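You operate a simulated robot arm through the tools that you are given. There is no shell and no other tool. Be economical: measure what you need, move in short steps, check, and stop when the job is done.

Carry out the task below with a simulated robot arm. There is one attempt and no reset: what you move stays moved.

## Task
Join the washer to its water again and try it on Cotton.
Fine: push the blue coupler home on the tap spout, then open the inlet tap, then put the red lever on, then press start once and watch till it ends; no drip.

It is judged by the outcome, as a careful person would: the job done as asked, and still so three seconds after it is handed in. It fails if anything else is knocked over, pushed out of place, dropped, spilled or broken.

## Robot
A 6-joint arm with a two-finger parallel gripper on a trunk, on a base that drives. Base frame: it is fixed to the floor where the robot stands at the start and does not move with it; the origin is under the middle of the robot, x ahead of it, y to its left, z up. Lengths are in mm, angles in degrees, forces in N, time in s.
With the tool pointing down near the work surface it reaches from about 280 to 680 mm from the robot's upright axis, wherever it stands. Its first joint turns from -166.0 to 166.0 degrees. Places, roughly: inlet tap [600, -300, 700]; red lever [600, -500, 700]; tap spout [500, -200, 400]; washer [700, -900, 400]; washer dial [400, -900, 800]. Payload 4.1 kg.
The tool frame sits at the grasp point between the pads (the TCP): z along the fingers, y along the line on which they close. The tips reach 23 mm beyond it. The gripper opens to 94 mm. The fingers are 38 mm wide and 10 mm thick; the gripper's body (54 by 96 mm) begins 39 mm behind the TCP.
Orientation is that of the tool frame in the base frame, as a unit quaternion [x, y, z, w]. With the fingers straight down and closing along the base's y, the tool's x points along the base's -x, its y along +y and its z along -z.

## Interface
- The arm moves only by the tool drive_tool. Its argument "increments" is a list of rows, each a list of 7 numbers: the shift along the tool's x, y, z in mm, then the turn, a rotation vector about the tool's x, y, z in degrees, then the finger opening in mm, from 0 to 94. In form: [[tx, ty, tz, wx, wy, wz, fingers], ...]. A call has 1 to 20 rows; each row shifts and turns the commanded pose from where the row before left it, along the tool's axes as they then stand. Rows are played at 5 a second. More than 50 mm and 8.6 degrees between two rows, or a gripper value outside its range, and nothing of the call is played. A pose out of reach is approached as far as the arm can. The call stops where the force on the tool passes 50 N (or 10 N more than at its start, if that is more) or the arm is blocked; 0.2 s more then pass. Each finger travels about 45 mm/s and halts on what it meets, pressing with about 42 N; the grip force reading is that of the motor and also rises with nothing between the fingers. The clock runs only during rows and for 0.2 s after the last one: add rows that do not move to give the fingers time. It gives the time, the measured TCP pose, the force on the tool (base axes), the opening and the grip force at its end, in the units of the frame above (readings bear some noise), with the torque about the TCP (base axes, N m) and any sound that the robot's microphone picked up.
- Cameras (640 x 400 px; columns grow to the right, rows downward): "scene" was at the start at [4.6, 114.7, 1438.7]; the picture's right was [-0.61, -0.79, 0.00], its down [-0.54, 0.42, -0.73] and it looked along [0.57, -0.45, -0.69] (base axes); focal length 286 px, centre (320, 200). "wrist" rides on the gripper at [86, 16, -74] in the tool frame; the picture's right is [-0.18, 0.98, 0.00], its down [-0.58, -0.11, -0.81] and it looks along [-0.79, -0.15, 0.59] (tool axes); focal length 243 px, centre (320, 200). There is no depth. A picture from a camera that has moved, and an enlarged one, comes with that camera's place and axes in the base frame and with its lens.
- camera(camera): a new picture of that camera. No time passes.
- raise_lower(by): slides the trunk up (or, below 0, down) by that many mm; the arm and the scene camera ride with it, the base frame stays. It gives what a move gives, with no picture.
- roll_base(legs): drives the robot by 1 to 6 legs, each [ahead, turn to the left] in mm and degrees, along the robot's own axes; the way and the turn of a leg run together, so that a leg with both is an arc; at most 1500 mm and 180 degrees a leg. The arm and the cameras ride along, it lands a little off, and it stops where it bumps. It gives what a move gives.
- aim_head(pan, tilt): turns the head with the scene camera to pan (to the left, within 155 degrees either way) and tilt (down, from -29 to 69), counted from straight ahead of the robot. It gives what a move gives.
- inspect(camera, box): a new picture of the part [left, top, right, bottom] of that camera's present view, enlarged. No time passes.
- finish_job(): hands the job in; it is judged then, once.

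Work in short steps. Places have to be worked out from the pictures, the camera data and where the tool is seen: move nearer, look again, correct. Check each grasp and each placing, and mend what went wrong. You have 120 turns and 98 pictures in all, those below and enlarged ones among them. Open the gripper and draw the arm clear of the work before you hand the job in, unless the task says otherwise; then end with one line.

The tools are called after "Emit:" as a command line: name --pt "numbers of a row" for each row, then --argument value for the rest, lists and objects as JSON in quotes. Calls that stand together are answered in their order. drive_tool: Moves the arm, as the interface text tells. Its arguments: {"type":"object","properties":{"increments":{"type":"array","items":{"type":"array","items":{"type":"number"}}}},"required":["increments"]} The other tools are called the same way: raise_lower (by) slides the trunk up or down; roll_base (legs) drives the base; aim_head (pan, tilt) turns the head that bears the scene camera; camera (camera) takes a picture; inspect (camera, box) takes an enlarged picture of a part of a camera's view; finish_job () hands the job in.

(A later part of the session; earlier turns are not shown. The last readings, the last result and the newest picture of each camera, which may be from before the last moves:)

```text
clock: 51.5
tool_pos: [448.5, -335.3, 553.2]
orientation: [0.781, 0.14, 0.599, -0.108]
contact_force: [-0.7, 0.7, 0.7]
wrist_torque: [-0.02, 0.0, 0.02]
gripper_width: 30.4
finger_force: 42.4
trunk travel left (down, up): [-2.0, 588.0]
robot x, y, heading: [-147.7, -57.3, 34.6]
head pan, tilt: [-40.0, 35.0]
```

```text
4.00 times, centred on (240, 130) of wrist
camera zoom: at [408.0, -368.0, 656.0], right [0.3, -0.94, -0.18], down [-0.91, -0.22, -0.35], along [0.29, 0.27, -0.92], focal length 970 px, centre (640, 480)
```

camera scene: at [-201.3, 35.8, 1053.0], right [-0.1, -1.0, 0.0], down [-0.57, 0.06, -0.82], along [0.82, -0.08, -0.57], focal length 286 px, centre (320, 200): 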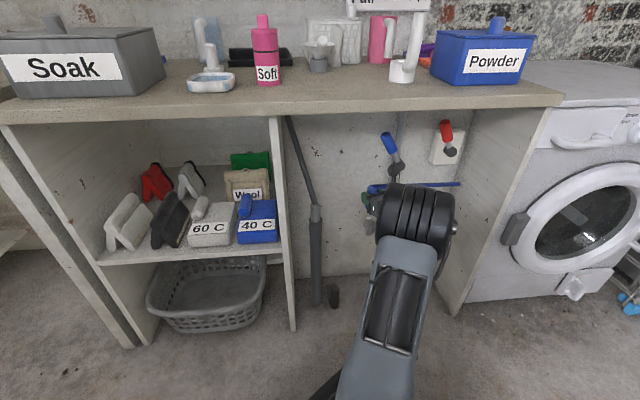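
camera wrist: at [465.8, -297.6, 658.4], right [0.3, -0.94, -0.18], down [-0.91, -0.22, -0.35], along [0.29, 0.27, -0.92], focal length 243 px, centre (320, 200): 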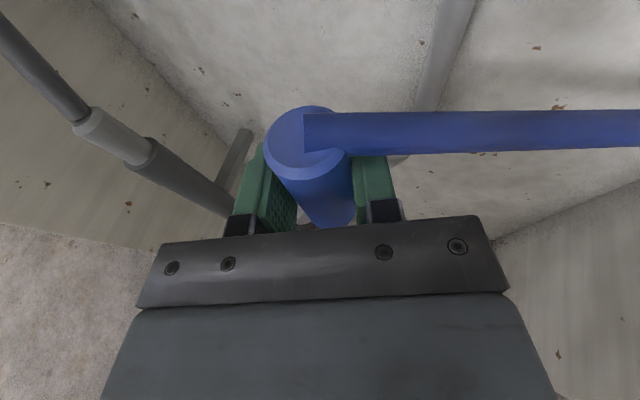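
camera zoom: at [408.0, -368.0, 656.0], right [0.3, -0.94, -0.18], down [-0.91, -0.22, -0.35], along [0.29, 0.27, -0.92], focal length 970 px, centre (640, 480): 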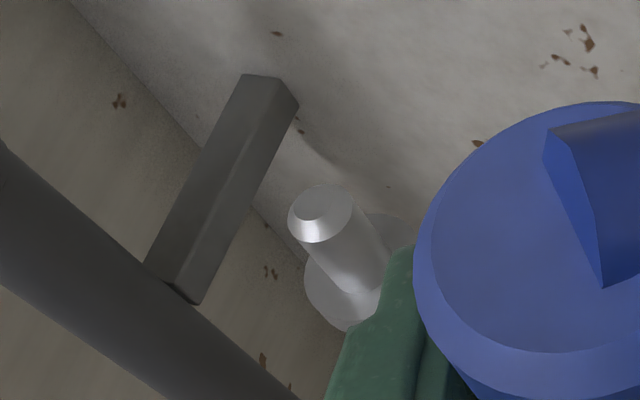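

Triangulating with the earlier scene rays, the nub tip is at about (526, -202, 460). I bring the coupler over it: TCP to (528, -201), then down to just above the tip.

Emit:
drive_tool --pt "8.3 -24.7 29 0 0 0 20" --pt "8.3 -24.7 29 0 0 0 20" --pt "8.3 -24.7 29 0 0 0 20" --pt "8.2 -24.7 29 0 0 0 20" --pt "-14.5 0 3.9 0 0 0 20" --pt "-14.5 0 3.9 0 0 0 20" --pt "0 0 0 0 0 0 20"

Emit:
inspect --camera "scene" --box '[350, 175, 410, 225]'

```text
clock: 53.1
tool_pos: [526.3, -200.0, 530.1]
orientation: [0.781, 0.141, 0.599, -0.109]
contact_force: [-0.3, 0.2, -1.2]
wrist_torque: [0.0, 0.01, 0.0]
gripper_width: 30.4
finger_force: 41.7
trunk travel left (down, up): [-2.0, 588.0]
robot x, y, heading: [-144.2, -55.5, 34.1]
head pan, tilt: [-40.0, 35.0]
```

```text
8.00 times, centred on (380, 200) of scene
camera zoom: at [-201.3, 35.8, 1053.0], right [-0.1, -1.0, 0.0], down [-0.57, 0.06, -0.82], along [0.82, -0.08, -0.57], focal length 2287 px, centre (-160, 200)
```

zoom: 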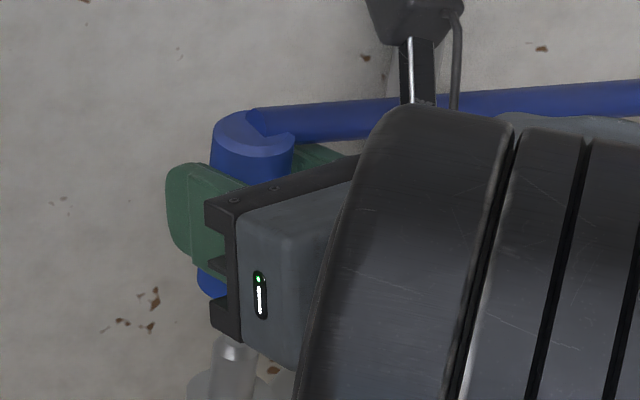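

Side alignment looks good to within ~1 mm. I nudge 2 mm forward and go down in small steps, watching the force.

Emit:
drive_tool --pt "0.4 1.3 1.6 0 0 0 20" --pt "-9.7 0 2.6 0 0 0 20" --pt "-9.7 0 2.6 0 0 0 20" --pt "-4.8 0 1.3 0 0 0 20" --pt "-4.8 0 1.3 0 0 0 20" --pt "0 0 0 0 0 0 20"

Emit:
inspect --camera "scene" --box '[350, 185, 410, 235]'

```text
clock: 54.5
tool_pos: [525.0, -200.9, 499.8]
orientation: [0.781, 0.139, 0.6, -0.106]
contact_force: [-6.0, -0.4, 3.2]
wrist_torque: [-0.01, 0.3, 0.03]
gripper_width: 30.6
finger_force: 42.1
trunk travel left (down, up): [-2.0, 588.0]
robot x, y, heading: [-145.9, -54.9, 34.1]
head pan, tilt: [-40.0, 35.0]
```

```text
8.00 times, centred on (380, 210) of scene
camera zoom: at [-201.9, 35.9, 1053.1], right [-0.1, -1.0, 0.0], down [-0.57, 0.06, -0.82], along [0.82, -0.08, -0.57], focal length 2287 px, centre (-160, 120)
```

zoom: 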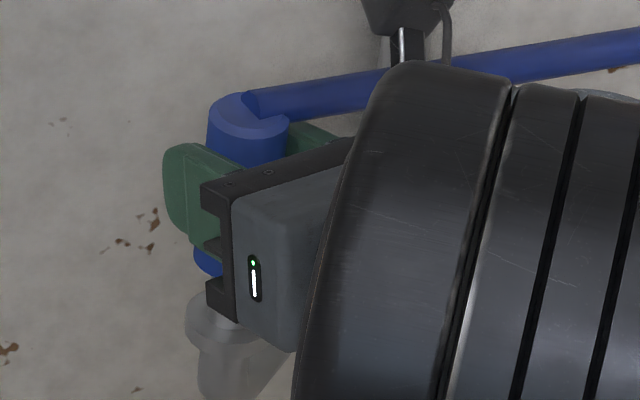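

A slight -x force (6 N) indicates the cup has begun to slip over the nub, a few mm too far in +x. I ease back 3 mm and continue down.

Emit:
drive_tool --pt "-0.7 -1 -2.7 0 0 0 20" --pt "-4.8 0 1.3 0 0 0 20" --pt "-4.8 0 1.3 0 0 0 20" --pt "0 0 0 0 0 0 20"

```text
clock: 55.5
tool_pos: [522.8, -201.0, 486.6]
orientation: [0.782, 0.14, 0.598, -0.108]
contact_force: [-1.8, 0.4, -2.4]
wrist_torque: [0.02, 0.03, 0.0]
gripper_width: 30.7
finger_force: 41.0
trunk travel left (down, up): [-2.0, 588.0]
robot x, y, heading: [-142.9, -56.8, 34.3]
head pan, tilt: [-40.0, 35.0]
```

Emit:
inspect --camera "scene" --box '[350, 185, 410, 235]'

```text
8.00 times, centred on (380, 210) of scene
camera zoom: at [-201.3, 35.8, 1052.8], right [-0.1, -1.0, 0.0], down [-0.57, 0.06, -0.82], along [0.82, -0.08, -0.57], focal length 2287 px, centre (-160, 120)
```

zoom: 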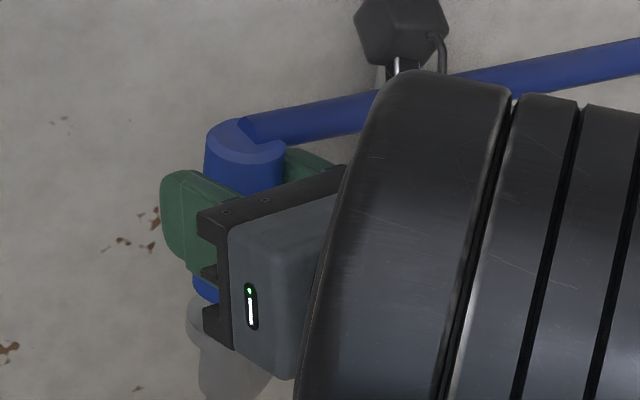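

It looks seated over the nub, lowering toward the flange. I continue down until it stops.

Emit:
drive_tool --pt "-3.9 0 1 0 0 0 20" --pt "-3.9 0 1 0 0 0 20" --pt "-3.9 0 1 0 0 0 20" --pt "-3.9 0 1 0 0 0 20" --pt "-3.9 0 1 0 0 0 20" --pt "0 0 0 0 0 0 20"

Emit:
inspect --camera "scene" --box '[350, 185, 410, 235]'

```text
clock: 56.9
tool_pos: [522.8, -201.8, 470.8]
orientation: [0.779, 0.14, 0.602, -0.106]
contact_force: [-28.2, 1.4, 17.0]
wrist_torque: [0.24, 0.21, 0.08]
gripper_width: 30.5
finger_force: 41.6
trunk travel left (down, up): [-2.0, 588.0]
robot x, y, heading: [-144.9, -57.2, 34.4]
head pan, tilt: [-40.0, 35.0]
```

```text
8.00 times, centred on (380, 210) of scene
camera zoom: at [-203.8, 36.1, 1053.0], right [-0.1, -1.0, 0.0], down [-0.57, 0.06, -0.82], along [0.82, -0.08, -0.57], focal length 2287 px, centre (-160, 120)
```

zoom: 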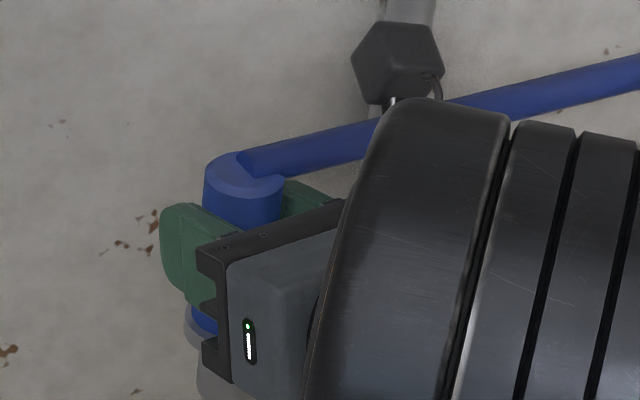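

z≈471 matches the flange seating height, but there is a -28 N x load. I relieve 4 mm in -x and then press down more.

Emit:
drive_tool --pt "-1 -1.4 -3.6 0 0 0 20" --pt "-3.9 0 1 0 0 0 20" --pt "-3.9 0 1 0 0 0 20" --pt "0 0 0 0 0 0 20"

```text
clock: 57.9
tool_pos: [521.2, -201.5, 466.7]
orientation: [0.778, 0.143, 0.602, -0.107]
contact_force: [3.7, 3.7, 33.0]
wrist_torque: [0.52, -0.06, -0.05]
gripper_width: 30.4
finger_force: 42.2
trunk travel left (down, up): [-2.0, 588.0]
robot x, y, heading: [-147.6, -57.9, 34.5]
head pan, tilt: [-40.0, 35.0]
```

Now the load is mostly vertical (33 N). I press a bit more to be sure it is fully home.

Emit:
drive_tool --pt "-2.9 0 0.8 0 0 0 20" --pt "-2.9 0 0.8 0 0 0 20" --pt "-1.9 0 0.5 0 0 0 20" --pt "0 0 0 0 0 0 20"

Emit:
inspect --camera "scene" --box '[350, 185, 410, 235]'

```text
clock: 58.9
tool_pos: [521.5, -202.4, 457.9]
orientation: [0.778, 0.141, 0.603, -0.106]
contact_force: [-0.1, -2.9, 34.3]
wrist_torque: [0.4, -0.04, 0.1]
gripper_width: 30.7
finger_force: 42.5
trunk travel left (down, up): [-2.0, 588.0]
robot x, y, heading: [-144.3, -59.2, 34.2]
head pan, tilt: [-40.0, 35.0]
```

```text
8.00 times, centred on (380, 210) of scene
camera zoom: at [-203.8, 36.3, 1052.9], right [-0.1, -0.99, 0.0], down [-0.57, 0.06, -0.82], along [0.82, -0.08, -0.57], focal length 2287 px, centre (-160, 120)
```

zoom: 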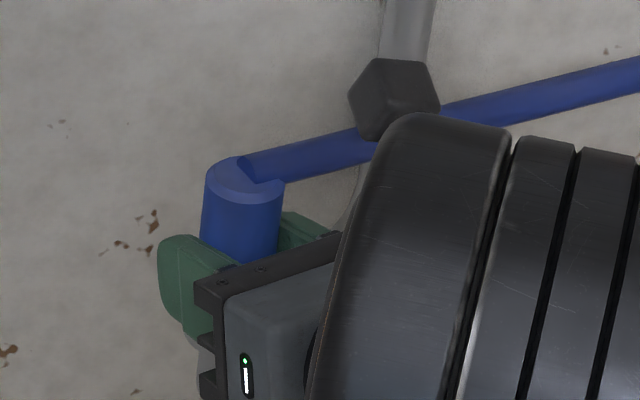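

The fingers slid down the coupler while its top stayed, so it has met its stop. I open and draw back to inspect.

Emit:
drive_tool --pt "0 0 0 0 0 0 45" --pt "0 0 0 0 0 0 60" --pt "0 0 0 0 0 0 70" --pt "0 0 -25 0 0 0 70" --pt "0 0 -30 0 0 0 70" --pt "0 0 -30 0 0 0 70" --pt "0 0 -30 0 0 0 70" --pt "0 0 0 0 0 0 70"

Emit:
camera --camera "scene"

Emit:
camera --camera "wrist"

```text
clock: 60.7
tool_pos: [417.8, -239.2, 483.3]
orientation: [0.781, 0.139, 0.599, -0.107]
contact_force: [0.2, -0.8, 0.2]
wrist_torque: [-0.03, -0.02, -0.01]
gripper_width: 70.3
finger_force: 0.1
trunk travel left (down, up): [-2.0, 588.0]
robot x, y, heading: [-145.7, -57.7, 34.5]
head pan, tilt: [-40.0, 35.0]
```

```text
54 pictures are left
camera scene: at [-201.5, 35.9, 1053.0], right [-0.1, -1.0, 0.0], down [-0.57, 0.06, -0.82], along [0.82, -0.08, -0.57], focal length 286 px, centre (320, 200)
```

scene: 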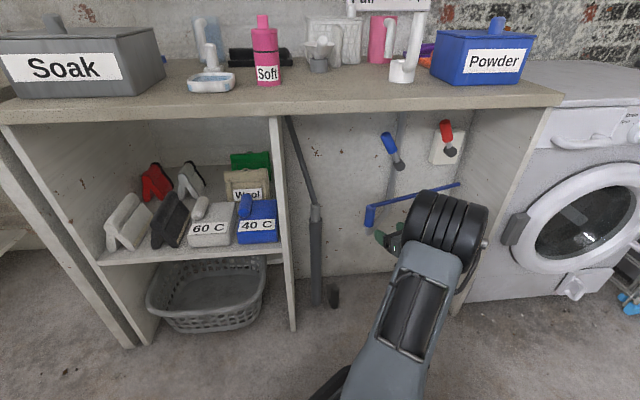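

```text
53 pictures are left
camera wrist: at [377.3, -270.7, 585.6], right [0.3, -0.94, -0.18], down [-0.91, -0.22, -0.35], along [0.29, 0.27, -0.92], focal length 243 px, centre (320, 200)
```

wrist: 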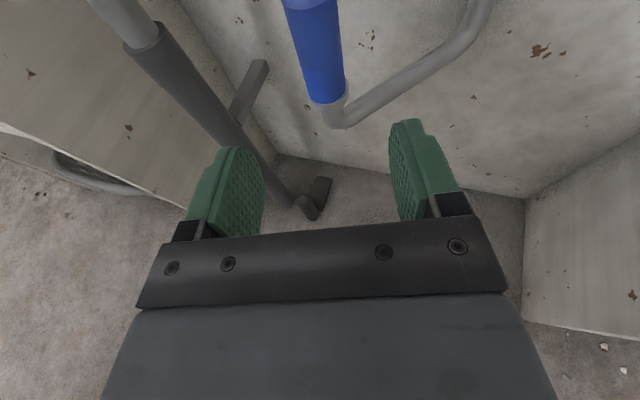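

Emit:
inspect --camera "wrist" --box '[280, 60, 380, 140]'

Emit:
inspect --camera "scene" --box '[350, 110, 470, 240]'

```text
5.00 times, centred on (330, 100) of wrist
camera zoom: at [377.3, -270.7, 585.6], right [0.3, -0.94, -0.18], down [-0.91, -0.22, -0.35], along [0.29, 0.27, -0.92], focal length 1213 px, centre (270, 700)
```

zoom: 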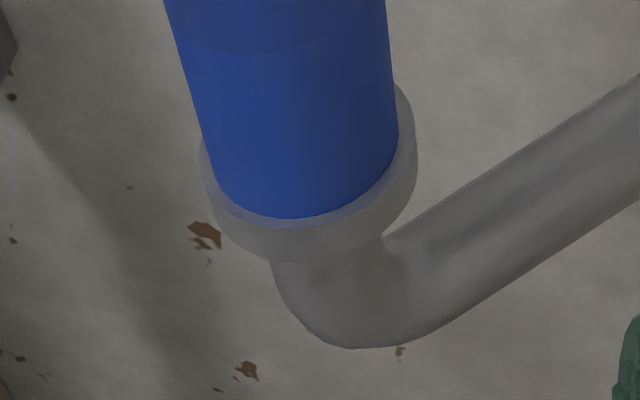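

```text
3.08 times, centred on (410, 175) of scene
camera zoom: at [-201.5, 35.9, 1053.0], right [-0.1, -1.0, 0.0], down [-0.57, 0.06, -0.82], along [0.82, -0.08, -0.57], focal length 880 px, centre (43, 277)
```

zoom: 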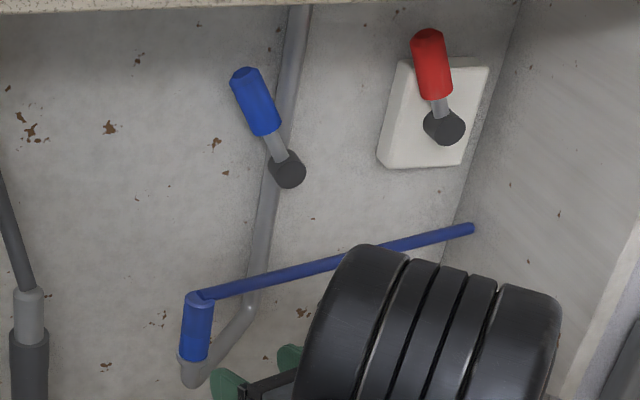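

The coupler is fully down on the flange. Next the blue inlet tap lever: hub about (656, -326, 582), grip end about (647, -258, 702), leaning left. I level the tool and raise it in front of the lever to look.

Emit:
drive_tool --pt "0 0 0 0 7.5 0 40" --pt "0 0 0 0 7.5 0 20" --pt "35.4 3.9 5 0 0 0 0" --pt "35.4 3.9 5 0 0 0 0" --pt "35.4 3.9 5 0 0 0 0" --pt "35.4 3.9 5 0 0 0 0" --pt "35.4 3.9 5 0 0 0 0" --pt "0 0 0 0 0 0 0"

Emit:
camera --camera "wrist"

Emit:
camera --camera "scene"

```text
clock: 62.5
tool_pos: [445.8, -250.7, 659.7]
orientation: [0.696, 0.124, 0.696, -0.124]
contact_force: [0.3, -0.8, 0.2]
wrist_torque: [-0.02, -0.02, 0.01]
gripper_width: 0.0
finger_force: 42.1
trunk travel left (down, up): [-2.0, 588.0]
robot x, y, heading: [-143.8, -56.3, 34.1]
head pan, tilt: [-40.0, 35.0]
```

```text
50 pictures are left
camera wrist: at [383.1, -291.1, 745.9], right [0.34, -0.92, -0.18], down [-0.79, -0.18, -0.58], along [0.5, 0.34, -0.79], focal length 243 px, centre (320, 200)
```

wrist: 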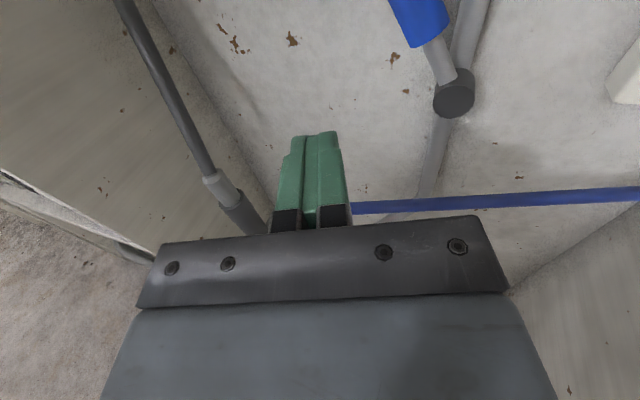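

```text
49 pictures are left
camera scene: at [-201.5, 35.9, 1053.0], right [-0.1, -1.0, 0.0], down [-0.57, 0.06, -0.82], along [0.82, -0.08, -0.57], focal length 286 px, centre (320, 200)
```

scene: 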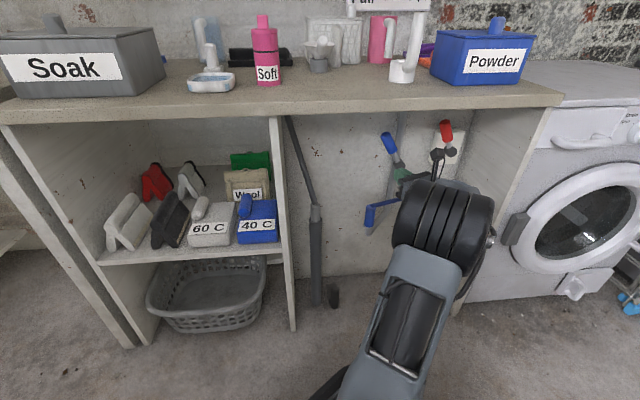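

Both views agree: the blue lever turns about a hub at ≈(643, -320, 585) and leans about 31° left. I bring the closed fingers to the left of its grip at z=680.

Emit:
drive_tool --pt "4 6.6 36.1 0 0 0 0" --pt "4 6.6 36.1 0 0 0 0" --pt "4 6.6 36.1 0 0 0 0" --pt "4 6.6 36.1 0 0 0 0" --pt "4 6.6 36.1 0 0 0 0" --pt "0 0 0 0 0 0 0"

Emit:
camera --camera "wrist"

Emit:
inspect --camera "scene" --box '[350, 110, 470, 240]'

```text
clock: 63.9
tool_pos: [623.4, -218.9, 677.9]
orientation: [0.697, 0.123, 0.696, -0.124]
contact_force: [-35.9, 1.9, -5.7]
wrist_torque: [0.31, 0.4, -2.14]
gripper_width: 0.1
finger_force: 42.4
trunk travel left (down, up): [-2.0, 588.0]
robot x, y, heading: [-144.1, -53.0, 34.1]
head pan, tilt: [-40.0, 35.0]
```

```text
48 pictures are left
camera wrist: at [560.0, -260.2, 763.8], right [0.34, -0.92, -0.19], down [-0.8, -0.17, -0.58], along [0.5, 0.34, -0.79], focal length 243 px, centre (320, 200)
```

wrist: 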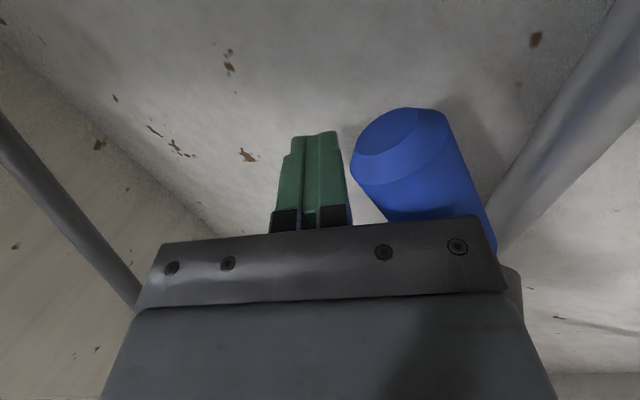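

```text
3.08 times, centred on (410, 175) of scene
camera zoom: at [-203.3, 35.8, 1052.8], right [-0.1, -0.99, 0.0], down [-0.57, 0.06, -0.82], along [0.82, -0.08, -0.57], focal length 880 px, centre (43, 277)
```

zoom: 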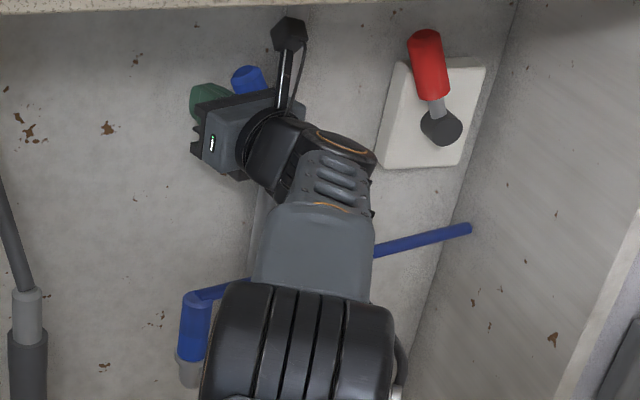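

The gripper body touched the lever grip (36 N), so the lever sits a little nearer. I back off 25 mm, then push sideways to the right gently.

Emit:
drive_tool --pt "0 0 -13 0 0 0 0" --pt "0 0 -12 0 0 0 0" --pt "0 9.4 -3.4 0 0 0 0" --pt "0 9.4 -3.4 0 0 0 0" --pt "0 9.4 -3.4 0 0 0 0" --pt "0 0 0 0 0 0 0"

Emit:
inspect --camera "scene" --box '[350, 110, 470, 240]'

Emit:
camera --camera "wrist"

```text
clock: 65.3
tool_pos: [603.9, -255.5, 679.1]
orientation: [0.696, 0.125, 0.696, -0.124]
contact_force: [-3.3, 3.1, 3.5]
wrist_torque: [-0.09, -0.04, -0.01]
gripper_width: 0.0
finger_force: 41.9
trunk travel left (down, up): [-2.0, 588.0]
robot x, y, heading: [-147.6, -54.0, 34.5]
head pan, tilt: [-40.0, 35.0]
```

```text
3.08 times, centred on (410, 175) of scene
camera zoom: at [-201.9, 36.2, 1053.0], right [-0.1, -1.0, 0.0], down [-0.57, 0.06, -0.82], along [0.82, -0.08, -0.57], focal length 880 px, centre (43, 277)
```

zoom: 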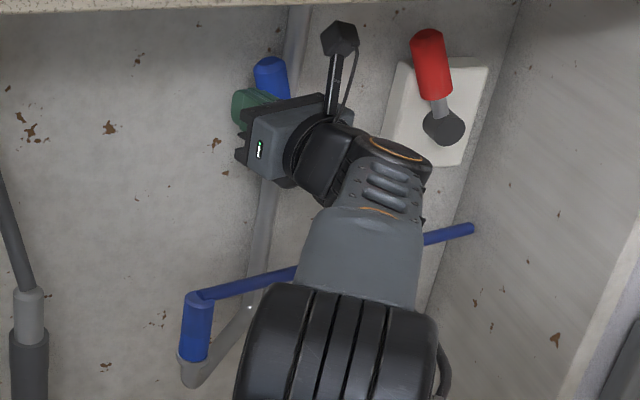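

```text
45 pictures are left
camera wrist: at [538.9, -297.0, 765.6], right [0.34, -0.92, -0.18], down [-0.79, -0.18, -0.58], along [0.5, 0.34, -0.79], focal length 243 px, centre (320, 200)
```

wrist: 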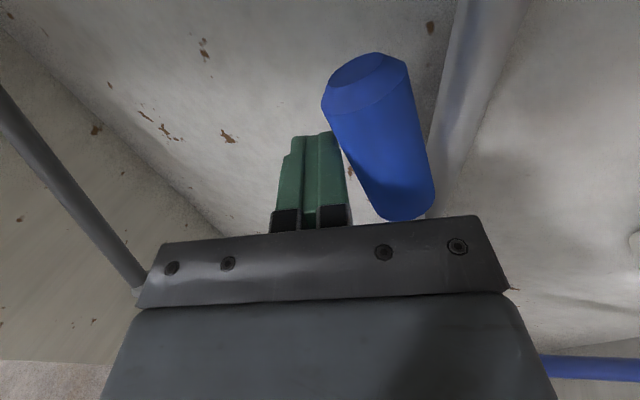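

The lever moves freely to the right. I continue pushing.

Emit:
drive_tool --pt "0 11.3 -4.1 0 0 0 0" --pt "0 11.3 -4.1 0 0 0 0" --pt "0 11.3 -4.1 0 0 0 0" --pt "0 11.3 -4.1 0 0 0 0" --pt "0 11.3 -4.1 0 0 0 0" --pt "0 0 0 0 0 0 0"

Emit:
inspect --camera "scene" --box '[350, 110, 470, 240]'

```text
clock: 66.7
tool_pos: [603.1, -317.4, 675.3]
orientation: [0.697, 0.124, 0.695, -0.124]
contact_force: [-5.9, 4.9, -4.0]
wrist_torque: [0.17, 0.11, -0.04]
gripper_width: 0.0
finger_force: 41.4
trunk travel left (down, up): [-2.0, 588.0]
robot x, y, heading: [-142.3, -56.6, 34.2]
head pan, tilt: [-40.0, 35.0]
```

```text
3.08 times, centred on (410, 175) of scene
camera zoom: at [-201.5, 36.2, 1052.8], right [-0.1, -1.0, 0.0], down [-0.57, 0.06, -0.82], along [0.82, -0.08, -0.57], focal length 880 px, centre (43, 277)
```

zoom: 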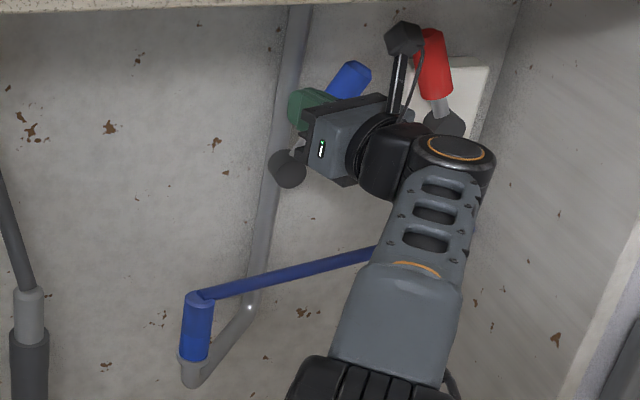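

The lever now leans right past vertical. I keep pushing until its stop shows in the force.

Emit:
drive_tool --pt "0 9.4 -3.4 0 0 0 0" --pt "0 9.4 -3.4 0 0 0 0" --pt "0 9.4 -3.4 0 0 0 0" --pt "0 0 0 0 0 0 0"

Emit:
inspect --camera "scene" --box '[350, 110, 470, 240]'

```text
clock: 67.8
tool_pos: [593.4, -329.3, 681.9]
orientation: [0.691, 0.133, 0.699, -0.129]
contact_force: [-9.2, 13.1, 7.4]
wrist_torque: [0.2, -0.04, 0.21]
gripper_width: 0.2
finger_force: 42.1
out of reach, approached as far as the arm can: row 2, 3
trunk travel left (down, up): [-2.0, 588.0]
robot x, y, heading: [-143.9, -59.4, 35.3]
head pan, tilt: [-40.0, 35.0]
stopped in row 4: the force on the tool passed its limit at 51 N (the readings are from after the stop); the commanded pose is now the measured one
```

```text
3.08 times, centred on (410, 175) of scene
camera zoom: at [-204.2, 36.5, 1052.9], right [-0.08, -1.0, 0.0], down [-0.57, 0.05, -0.82], along [0.82, -0.07, -0.57], focal length 880 px, centre (43, 277)
```

zoom: 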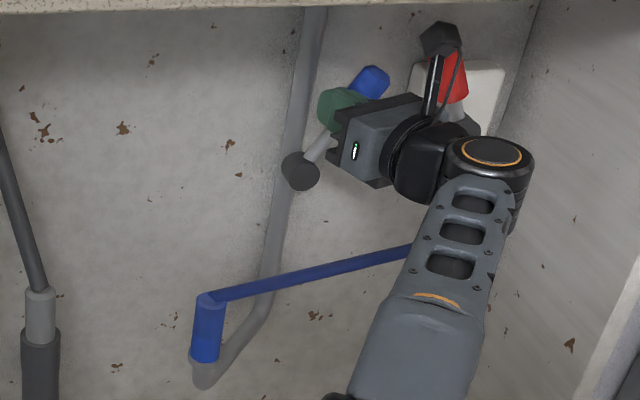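

A stop at about 33° right—maybe the lever's end, maybe something else. I back off and look.

Emit:
drive_tool --pt "0 -9.4 3.4 0 0 0 0" --pt "0 -18.8 6.8 0 0 0 0" --pt "0 -18.8 -33 0 0 0 0" --pt "0 0 -40 0 0 0 0" --pt "-30 0 -30 0 0 0 0" --pt "-40 0 0 0 0 0 0" --pt "0 0 0 0 0 0 0"

Emit:
inspect --camera "scene" --box '[350, 110, 470, 240]'

```text
clock: 69.4
tool_pos: [488.6, -316.5, 610.1]
orientation: [0.692, 0.132, 0.698, -0.13]
contact_force: [-0.6, -0.1, 0.1]
wrist_torque: [-0.01, 0.01, 0.02]
gripper_width: 0.0
finger_force: 42.1
trunk travel left (down, up): [-2.0, 588.0]
robot x, y, heading: [-144.3, -58.7, 35.2]
head pan, tilt: [-40.0, 35.0]
```

```text
3.08 times, centred on (410, 175) of scene
camera zoom: at [-202.5, 35.7, 1053.0], right [-0.09, -1.0, 0.0], down [-0.57, 0.05, -0.82], along [0.82, -0.07, -0.57], focal length 880 px, centre (43, 277)
```

zoom: 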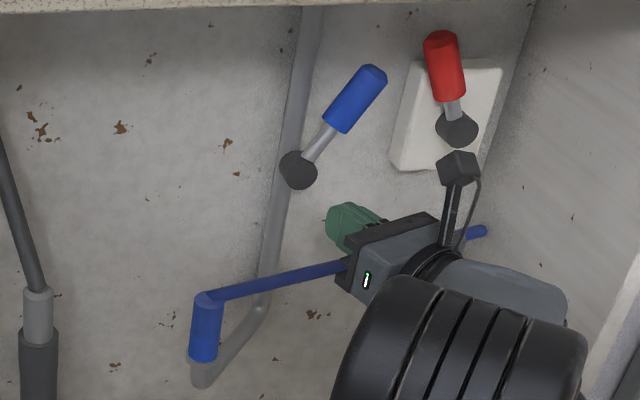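

The blue lever is now at +30° right, symmetric to its start, so the tap is fully open. Next the red lever; I stage right at (495, -380), turn the tool to yaw -15° so the body stays clear of the side panel.

Emit:
drive_tool --pt "30 30.4 -8.8 0 0 0 0" --pt "30 30.4 -8.8 0 0 0 0" --pt "0 0 0 -7.3 0 0 0" --pt "0 0 0 -7.3 0 0 0" --pt "0 0 0 -7.3 0 0 0" --pt "0 0 0 -7.3 0 0 0" --pt "0 0 0 -7.3 0 0 0" --pt "0 0 0 0 0 0 0"

Emit:
camera --camera "wrist"

Emit:
camera --camera "scene"

```text
clock: 71.2
tool_pos: [499.2, -381.9, 666.9]
orientation: [0.699, -0.094, 0.703, 0.094]
contact_force: [0.5, -0.1, -0.4]
wrist_torque: [-0.01, 0.03, 0.02]
gripper_width: 0.3
finger_force: 42.0
trunk travel left (down, up): [-2.0, 588.0]
robot x, y, heading: [-146.6, -58.7, 35.1]
head pan, tilt: [-40.0, 35.0]
```

```text
41 pictures are left
camera wrist: at [421.9, -377.0, 753.7], right [-0.26, -0.95, -0.18], down [-0.75, 0.32, -0.59], along [0.61, -0.01, -0.79], focal length 243 px, centre (320, 200)
```

wrist: 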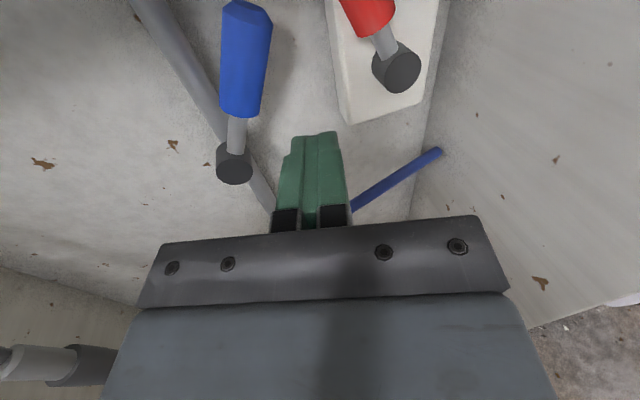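

```text
40 pictures are left
camera scene: at [-202.5, 35.7, 1053.0], right [-0.09, -1.0, 0.0], down [-0.57, 0.05, -0.82], along [0.82, -0.07, -0.57], focal length 286 px, centre (320, 200)
```

scene: 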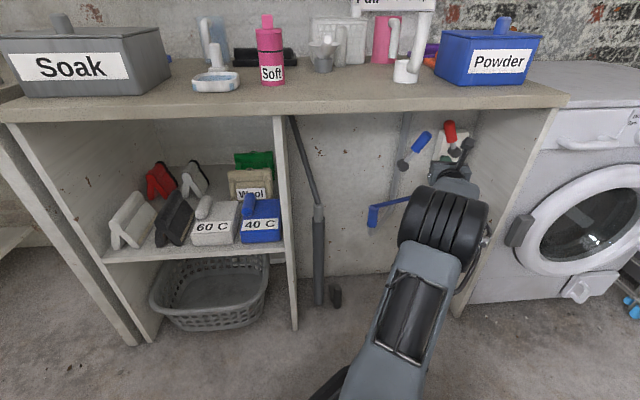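

The red hub triangulates to (645, -493, 628), leaning left 30°. I rise to z=722 and slide the closed fingers between the blue and red grips.

Emit:
drive_tool --pt "27.5 0 0 0 0 0 0" --pt "27.5 0 0 0 0 0 0" --pt "0 0.8 35.8 0 0 0 0" --pt "0 0.8 35.8 0 0 0 0" --pt "0 0 0 0 0 0 0"

Emit:
camera --camera "wrist"

Emit:
inspect --camera "scene" --box '[370, 90, 490, 220]'

```text
clock: 72.4
tool_pos: [566.8, -404.4, 723.4]
orientation: [0.699, -0.093, 0.703, 0.093]
contact_force: [0.0, -0.6, -0.2]
wrist_torque: [0.01, 0.0, 0.03]
gripper_width: 0.0
finger_force: 42.1
trunk travel left (down, up): [-2.0, 588.0]
robot x, y, heading: [-143.9, -56.3, 35.4]
head pan, tilt: [-40.0, 35.0]
```

```text
39 pictures are left
camera wrist: at [491.3, -398.9, 809.6], right [-0.26, -0.95, -0.18], down [-0.75, 0.32, -0.59], along [0.61, -0.01, -0.79], focal length 243 px, centre (320, 200)
```

wrist: 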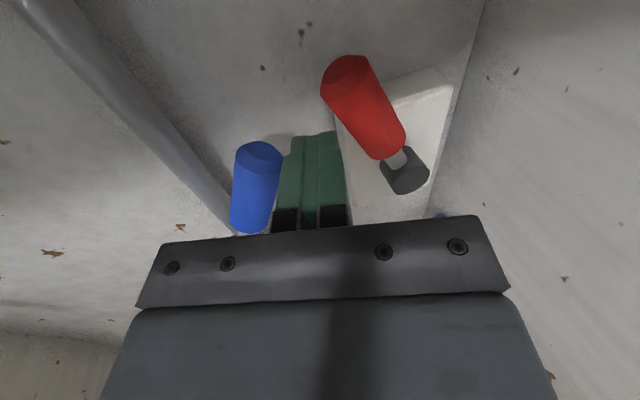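

```text
3.08 times, centred on (430, 155) of scene
camera zoom: at [-202.5, 35.7, 1053.0], right [-0.09, -1.0, 0.0], down [-0.57, 0.05, -0.82], along [0.82, -0.07, -0.57], focal length 880 px, centre (-18, 338)
```

zoom: 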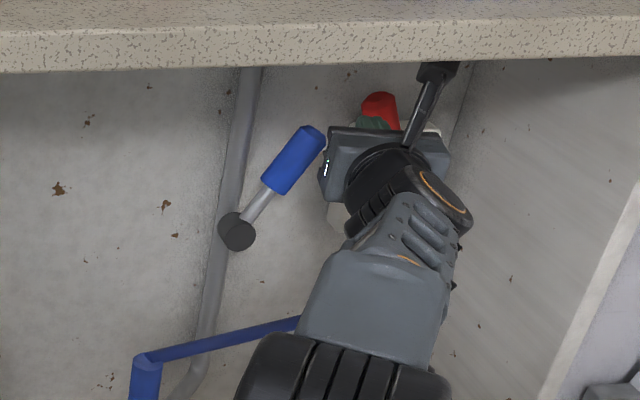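

Clear so far. I move 46 mm further in, then push right toward -y.

Emit:
drive_tool --pt "2 -1 15 0 0 0 0" --pt "0 -1 15 0 0 0 0" --pt "0 0 16 0 0 0 0" --pt "0 9.6 2.7 0 0 0 0" --pt "0 9.6 2.7 0 0 0 0" --pt "0 9.6 2.7 0 0 0 0" --pt "0 0 0 0 0 0 0"

Emit:
camera --camera "wrist"

```text
clock: 74.0
tool_pos: [589.5, -445.9, 715.8]
orientation: [0.698, -0.093, 0.703, 0.094]
contact_force: [-0.3, 0.3, 0.2]
wrist_torque: [-0.01, -0.01, 0.03]
gripper_width: 0.0
finger_force: 41.6
out of reach, approached as far as the arm can: row 3, 4, 5, 6
trunk travel left (down, up): [-2.0, 588.0]
robot x, y, heading: [-144.1, -58.2, 35.0]
head pan, tilt: [-40.0, 35.0]
```

```text
37 pictures are left
camera wrist: at [513.3, -441.1, 802.7], right [-0.26, -0.95, -0.18], down [-0.75, 0.32, -0.59], along [0.61, -0.01, -0.79], focal length 243 px, centre (320, 200)
```

wrist: 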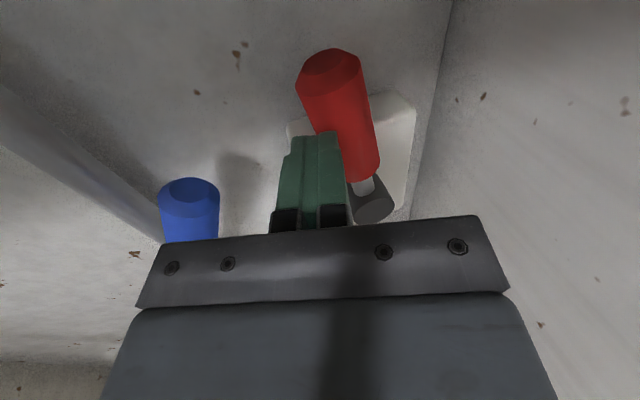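

The arm is at full reach here; the base must come closer. I retract the tool out of the alcove and look to the robot's right before driving.

Emit:
drive_tool --pt "0 0 -30 0 0 0 0" --pt "0 0 -40 0 0 0 0" --pt "0 0 -40 0 0 0 0" --pt "0 0 -40 0 0 0 0" --pt "0 0 -40 0 0 0 0" --pt "0 0 -40 0 0 0 0" --pt "0 0 0 0 0 0 0"

Emit:
aim_head --pan -115 --tilt 45

Emit:
camera --camera "scene"

```text
clock: 75.6
tool_pos: [369.5, -386.2, 717.0]
orientation: [0.699, -0.093, 0.703, 0.093]
contact_force: [-0.1, -0.1, 0.4]
wrist_torque: [-0.01, 0.0, 0.01]
gripper_width: 0.0
finger_force: 41.8
trunk travel left (down, up): [-2.0, 588.0]
robot x, y, heading: [-144.0, -57.6, 34.9]
head pan, tilt: [-40.0, 35.0]
```

```text
clock: 77.1
tool_pos: [369.4, -386.5, 717.3]
orientation: [0.699, -0.093, 0.703, 0.093]
contact_force: [-0.4, -0.6, 0.1]
wrist_torque: [-0.02, -0.02, 0.0]
gripper_width: 0.1
finger_force: 41.9
trunk travel left (down, up): [-2.0, 588.0]
robot x, y, heading: [-145.3, -56.5, 34.9]
head pan, tilt: [-115.0, 45.0]
```

```text
36 pictures are left
camera scene: at [-275.9, -36.8, 1038.2], right [-0.98, -0.18, 0.0], down [-0.12, 0.7, -0.71], along [0.12, -0.7, -0.71], focal length 286 px, centre (320, 200)
```

scene: 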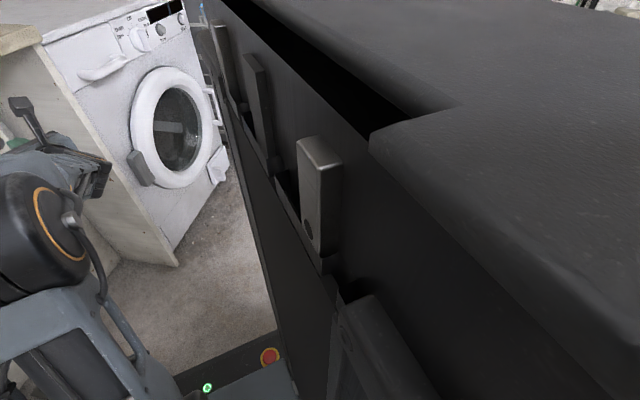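

That dark mass is the robot's own trunk; the floor is free. I retract the tool a little more, then shift the base by turning right, driving ahead, and turning back.

Emit:
drive_tool --pt "0 -7 -22 0 0 0 0" --pt "0 -7 -22 0 0 0 0" --pt "0 -7 -23 0 0 0 0" --pt "0 0 0 0 0 0 0"

Emit:
roll_base --legs '[[0, -65], [125, 0], [0, 65]]'

Emit:
aim_head --pan -55 --tilt 35

Emit:
camera --camera "scene"

```text
clock: 78.1
tool_pos: [310.2, -346.1, 716.3]
orientation: [0.699, -0.093, 0.703, 0.094]
contact_force: [0.0, -0.2, 0.0]
wrist_torque: [-0.01, 0.01, 0.0]
gripper_width: 0.0
finger_force: 42.0
trunk travel left (down, up): [-2.0, 588.0]
robot x, y, heading: [-140.1, -54.3, 35.1]
head pan, tilt: [-115.0, 45.0]
```

```text
clock: 85.1
tool_pos: [419.1, -409.0, 716.1]
orientation: [0.7, -0.091, 0.703, 0.091]
contact_force: [0.6, 0.0, -0.4]
wrist_torque: [0.01, 0.01, 0.01]
gripper_width: 0.0
finger_force: 41.8
trunk travel left (down, up): [-2.0, 588.0]
robot x, y, heading: [-37.0, -119.4, 35.1]
head pan, tilt: [-115.0, 45.0]
```

```text
clock: 86.4
tool_pos: [418.1, -409.2, 716.9]
orientation: [0.699, -0.092, 0.703, 0.092]
contact_force: [0.6, 0.2, 0.1]
wrist_torque: [0.02, -0.01, 0.02]
gripper_width: 0.0
finger_force: 41.8
trunk travel left (down, up): [-2.0, 588.0]
robot x, y, heading: [-40.8, -124.2, 35.2]
head pan, tilt: [-55.0, 35.0]
```

```text
35 pictures are left
camera scene: at [-100.8, -50.4, 1053.0], right [-0.34, -0.94, 0.0], down [-0.54, 0.19, -0.82], along [0.77, -0.28, -0.57], focal length 286 px, centre (320, 200)
```

scene: 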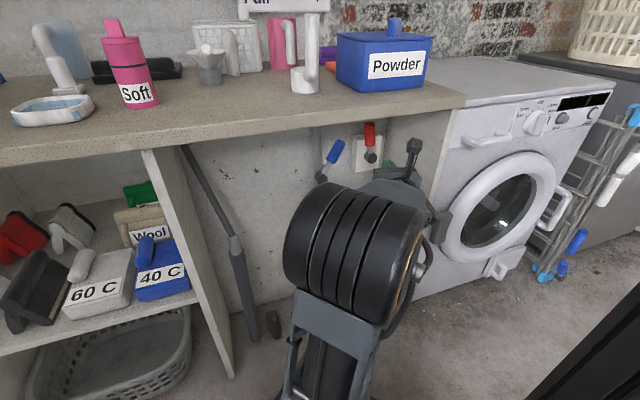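

Base is now at (-39, -121). I slide the fingers in again between the levers.

Emit:
drive_tool --pt "1.2 -7.6 31.3 0 0 0 0" --pt "1.2 -7.6 31.3 0 0 0 0" --pt "1.2 -7.6 31.3 0 0 0 0" --pt "1.2 -7.6 31.3 0 0 0 0" --pt "1.2 -7.6 31.3 0 0 0 0" --pt "1 -7.6 28 0 0 0 0" --pt "0 0 0 0 0 0 0"

Emit:
camera --camera "wrist"

```text
clock: 88.0
tool_pos: [610.7, -412.8, 724.5]
orientation: [0.7, -0.092, 0.703, 0.093]
contact_force: [-0.4, -0.1, 0.1]
wrist_torque: [0.0, 0.02, -0.03]
gripper_width: 0.0
finger_force: 41.8
trunk travel left (down, up): [-2.0, 588.0]
robot x, y, heading: [-33.4, -119.6, 35.3]
head pan, tilt: [-55.0, 35.0]
```

```text
34 pictures are left
camera wrist: at [534.4, -409.2, 810.3], right [-0.25, -0.95, -0.18], down [-0.75, 0.31, -0.59], along [0.61, -0.01, -0.79], focal length 243 px, centre (320, 200)
```

wrist: 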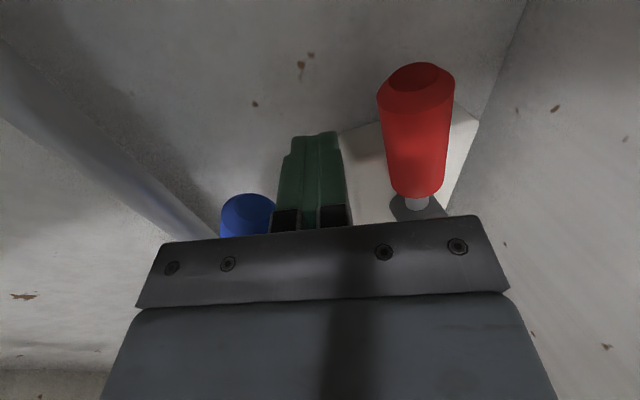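

Corridor passed. The red lever was already nudged to near upright in the earlier try; I push it on to the right.

Emit:
drive_tool --pt "0 11.6 3.2 0 0 0 0" --pt "0 11.6 3.2 0 0 0 0" --pt "0 11.6 3.2 0 0 0 0" --pt "0 11.6 3.2 0 0 0 0" --pt "0 11.6 3.2 0 0 0 0" --pt "0 11.6 3.2 0 0 0 0" --pt "0 0 0 0 0 0 0"

Emit:
camera --camera "wrist"

```text
clock: 89.6
tool_pos: [610.8, -480.9, 723.1]
orientation: [0.699, -0.09, 0.704, 0.091]
contact_force: [-1.0, 17.2, 3.4]
wrist_torque: [0.31, -0.03, 0.28]
gripper_width: 0.2
finger_force: 42.2
trunk travel left (down, up): [-2.0, 588.0]
robot x, y, heading: [-38.4, -123.1, 35.4]
head pan, tilt: [-55.0, 35.0]
```

```text
33 pictures are left
camera wrist: at [533.5, -477.3, 809.3], right [-0.25, -0.95, -0.18], down [-0.75, 0.31, -0.59], along [0.61, -0.01, -0.79], focal length 243 px, centre (320, 200)
```

wrist: 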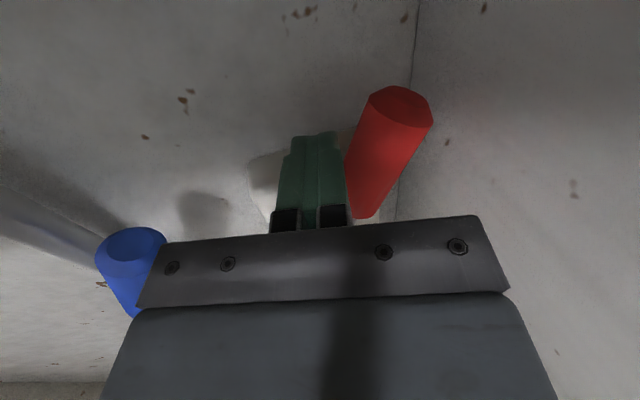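

The lever leans about 25° right with 17 N resistance. I push on to its stop.

Emit:
drive_tool --pt "0 5.8 1.6 0 0 0 0" --pt "0 5.8 1.6 0 0 0 0" --pt "0 5.8 1.6 0 0 0 0" --pt "0 0 0 0 0 0 0"

Emit:
camera --camera "wrist"

```text
clock: 90.1
tool_pos: [611.6, -482.2, 724.9]
orientation: [0.698, -0.086, 0.705, 0.087]
contact_force: [-2.1, 11.2, 4.4]
wrist_torque: [0.13, -0.01, 0.07]
gripper_width: 0.0
finger_force: 41.8
trunk travel left (down, up): [-2.0, 588.0]
robot x, y, heading: [-37.7, -120.3, 35.9]
head pan, tilt: [-55.0, 35.0]
stopped in row 2: the force on the tool passed its limit at 54 N (the readings are from after the stop); the commanded pose is now the measured one
```

```text
32 pictures are left
camera wrist: at [536.3, -479.9, 810.7], right [-0.24, -0.95, -0.18], down [-0.75, 0.3, -0.59], along [0.62, 0.0, -0.79], focal length 243 px, centre (320, 200)
```

wrist: 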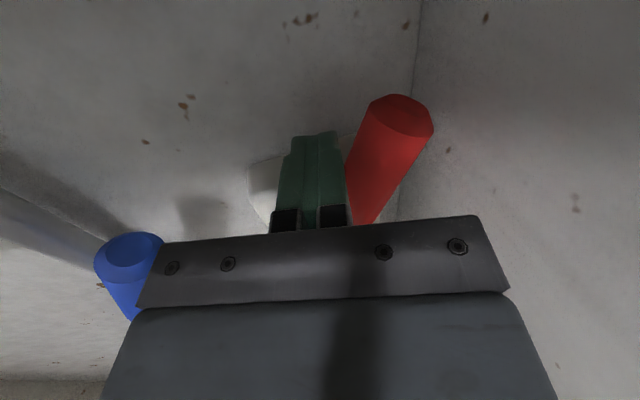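

The red lever is at its stop. I draw back out and check the levers and the washer's display.

Emit:
drive_tool --pt "0 -4 -5 0 0 0 0" --pt "0 0 -40 0 0 0 0" --pt "0 0 -40 0 0 0 0" --pt "0 0 -40 0 0 0 0" --pt "0 0 -40 0 0 0 0" --pt "0 0 -40 0 0 0 0" --pt "0 0 -40 0 0 0 0" --pt "0 0 0 0 0 0 0"

Emit:
camera --camera "scene"

Emit:
inspect --camera "scene" --box '[500, 80, 620, 155]'

```text
clock: 91.9
tool_pos: [375.1, -420.9, 722.4]
orientation: [0.699, -0.087, 0.704, 0.087]
contact_force: [-0.7, -0.3, 0.9]
wrist_torque: [0.03, 0.03, 0.01]
gripper_width: 0.0
finger_force: 42.5
trunk travel left (down, up): [-2.0, 588.0]
robot x, y, heading: [-38.9, -119.0, 35.8]
head pan, tilt: [-55.0, 35.0]
```

```text
31 pictures are left
camera scene: at [-101.2, -50.6, 1053.0], right [-0.33, -0.94, 0.0], down [-0.54, 0.19, -0.82], along [0.77, -0.27, -0.57], focal length 286 px, centre (320, 200)
```

scene: 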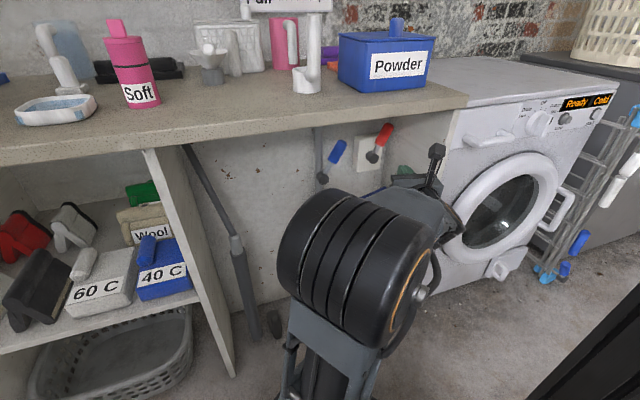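

```text
5.33 times, centred on (560, 118) of scene
camera zoom: at [-101.2, -50.6, 1053.0], right [-0.33, -0.94, 0.0], down [-0.54, 0.19, -0.82], along [0.77, -0.27, -0.57], focal length 1524 px, centre (-960, 640)
```

zoom: 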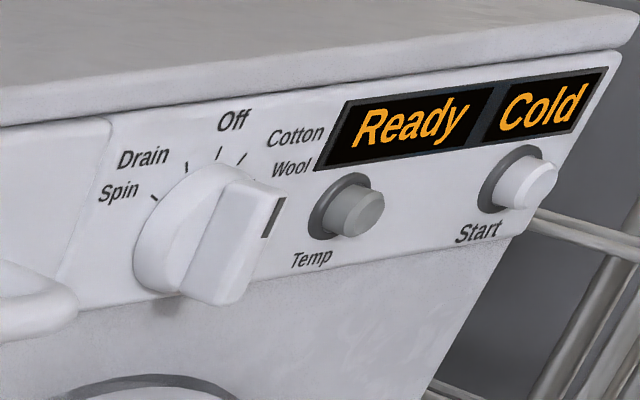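

The display shows "Ready / Cold": power is on. Dial ≈ (405, -837, 783), Start ≈ (390, -1045, 790). I relocate the base to about (-200, -700), turning right with the arm on the free side.

Emit:
roll_base --legs '[[0, -141], [600, 0], [0, 141]]'

Emit:
aim_head --pan -45 --tilt 25

Emit:
camera --camera "scene"

```text
clock: 107.0
tool_pos: [222.0, -977.5, 721.8]
orientation: [0.701, -0.08, 0.704, 0.08]
contact_force: [-0.3, 0.5, -0.8]
wrist_torque: [-0.02, -0.02, 0.02]
gripper_width: 0.0
finger_force: 42.0
trunk travel left (down, up): [-2.0, 588.0]
robot x, y, heading: [-195.5, -685.7, 36.8]
head pan, tilt: [-55.0, 35.0]
```

```text
clock: 107.7
tool_pos: [222.9, -978.4, 721.6]
orientation: [0.701, -0.079, 0.704, 0.079]
contact_force: [0.4, 0.5, 0.2]
wrist_torque: [0.02, 0.03, -0.01]
gripper_width: 0.2
finger_force: 42.8
trunk travel left (down, up): [-2.0, 588.0]
robot x, y, heading: [-194.1, -681.4, 36.8]
head pan, tilt: [-45.0, 25.0]
```

```text
29 pictures are left
camera scene: at [-254.3, -602.8, 1068.7], right [-0.14, -0.99, 0.0], down [-0.42, 0.06, -0.91], along [0.9, -0.13, -0.42], focal length 286 px, centre (320, 200)
```

scene: 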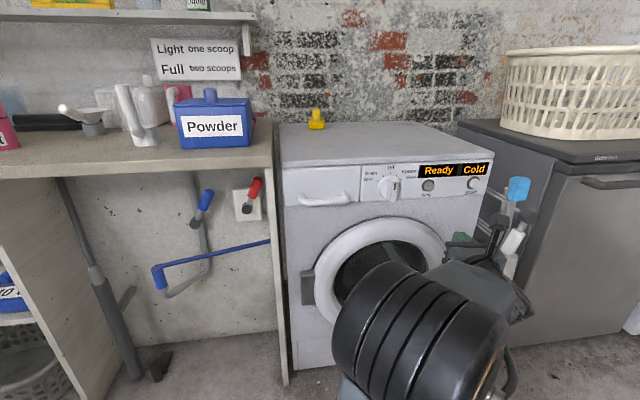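

Emit:
inspect --camera "scene" --box '[355, 155, 495, 225]'

Emit:
inspect --camera "scene" --box '[130, 160, 280, 310]'

```text
4.57 times, centred on (425, 190) of scene
camera zoom: at [-254.3, -602.8, 1068.7], right [-0.14, -0.99, 0.0], down [-0.42, 0.06, -0.91], along [0.9, -0.13, -0.42], focal length 1307 px, centre (-160, 246)
```

zoom: 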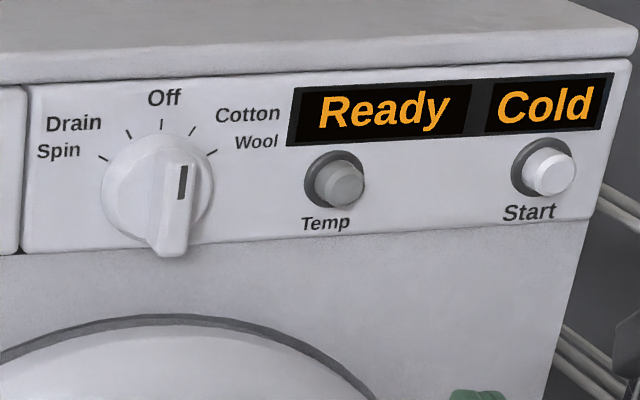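

```text
2.67 times, centred on (205, 235) of scene
camera zoom: at [-254.3, -602.8, 1068.7], right [-0.14, -0.99, 0.0], down [-0.42, 0.06, -0.91], along [0.9, -0.13, -0.42], focal length 762 px, centre (627, 107)
```

zoom: 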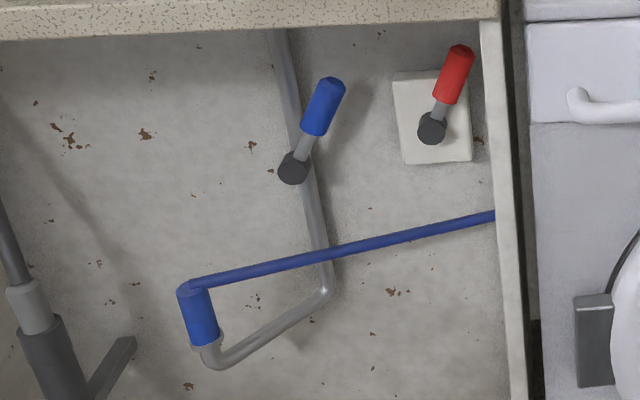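

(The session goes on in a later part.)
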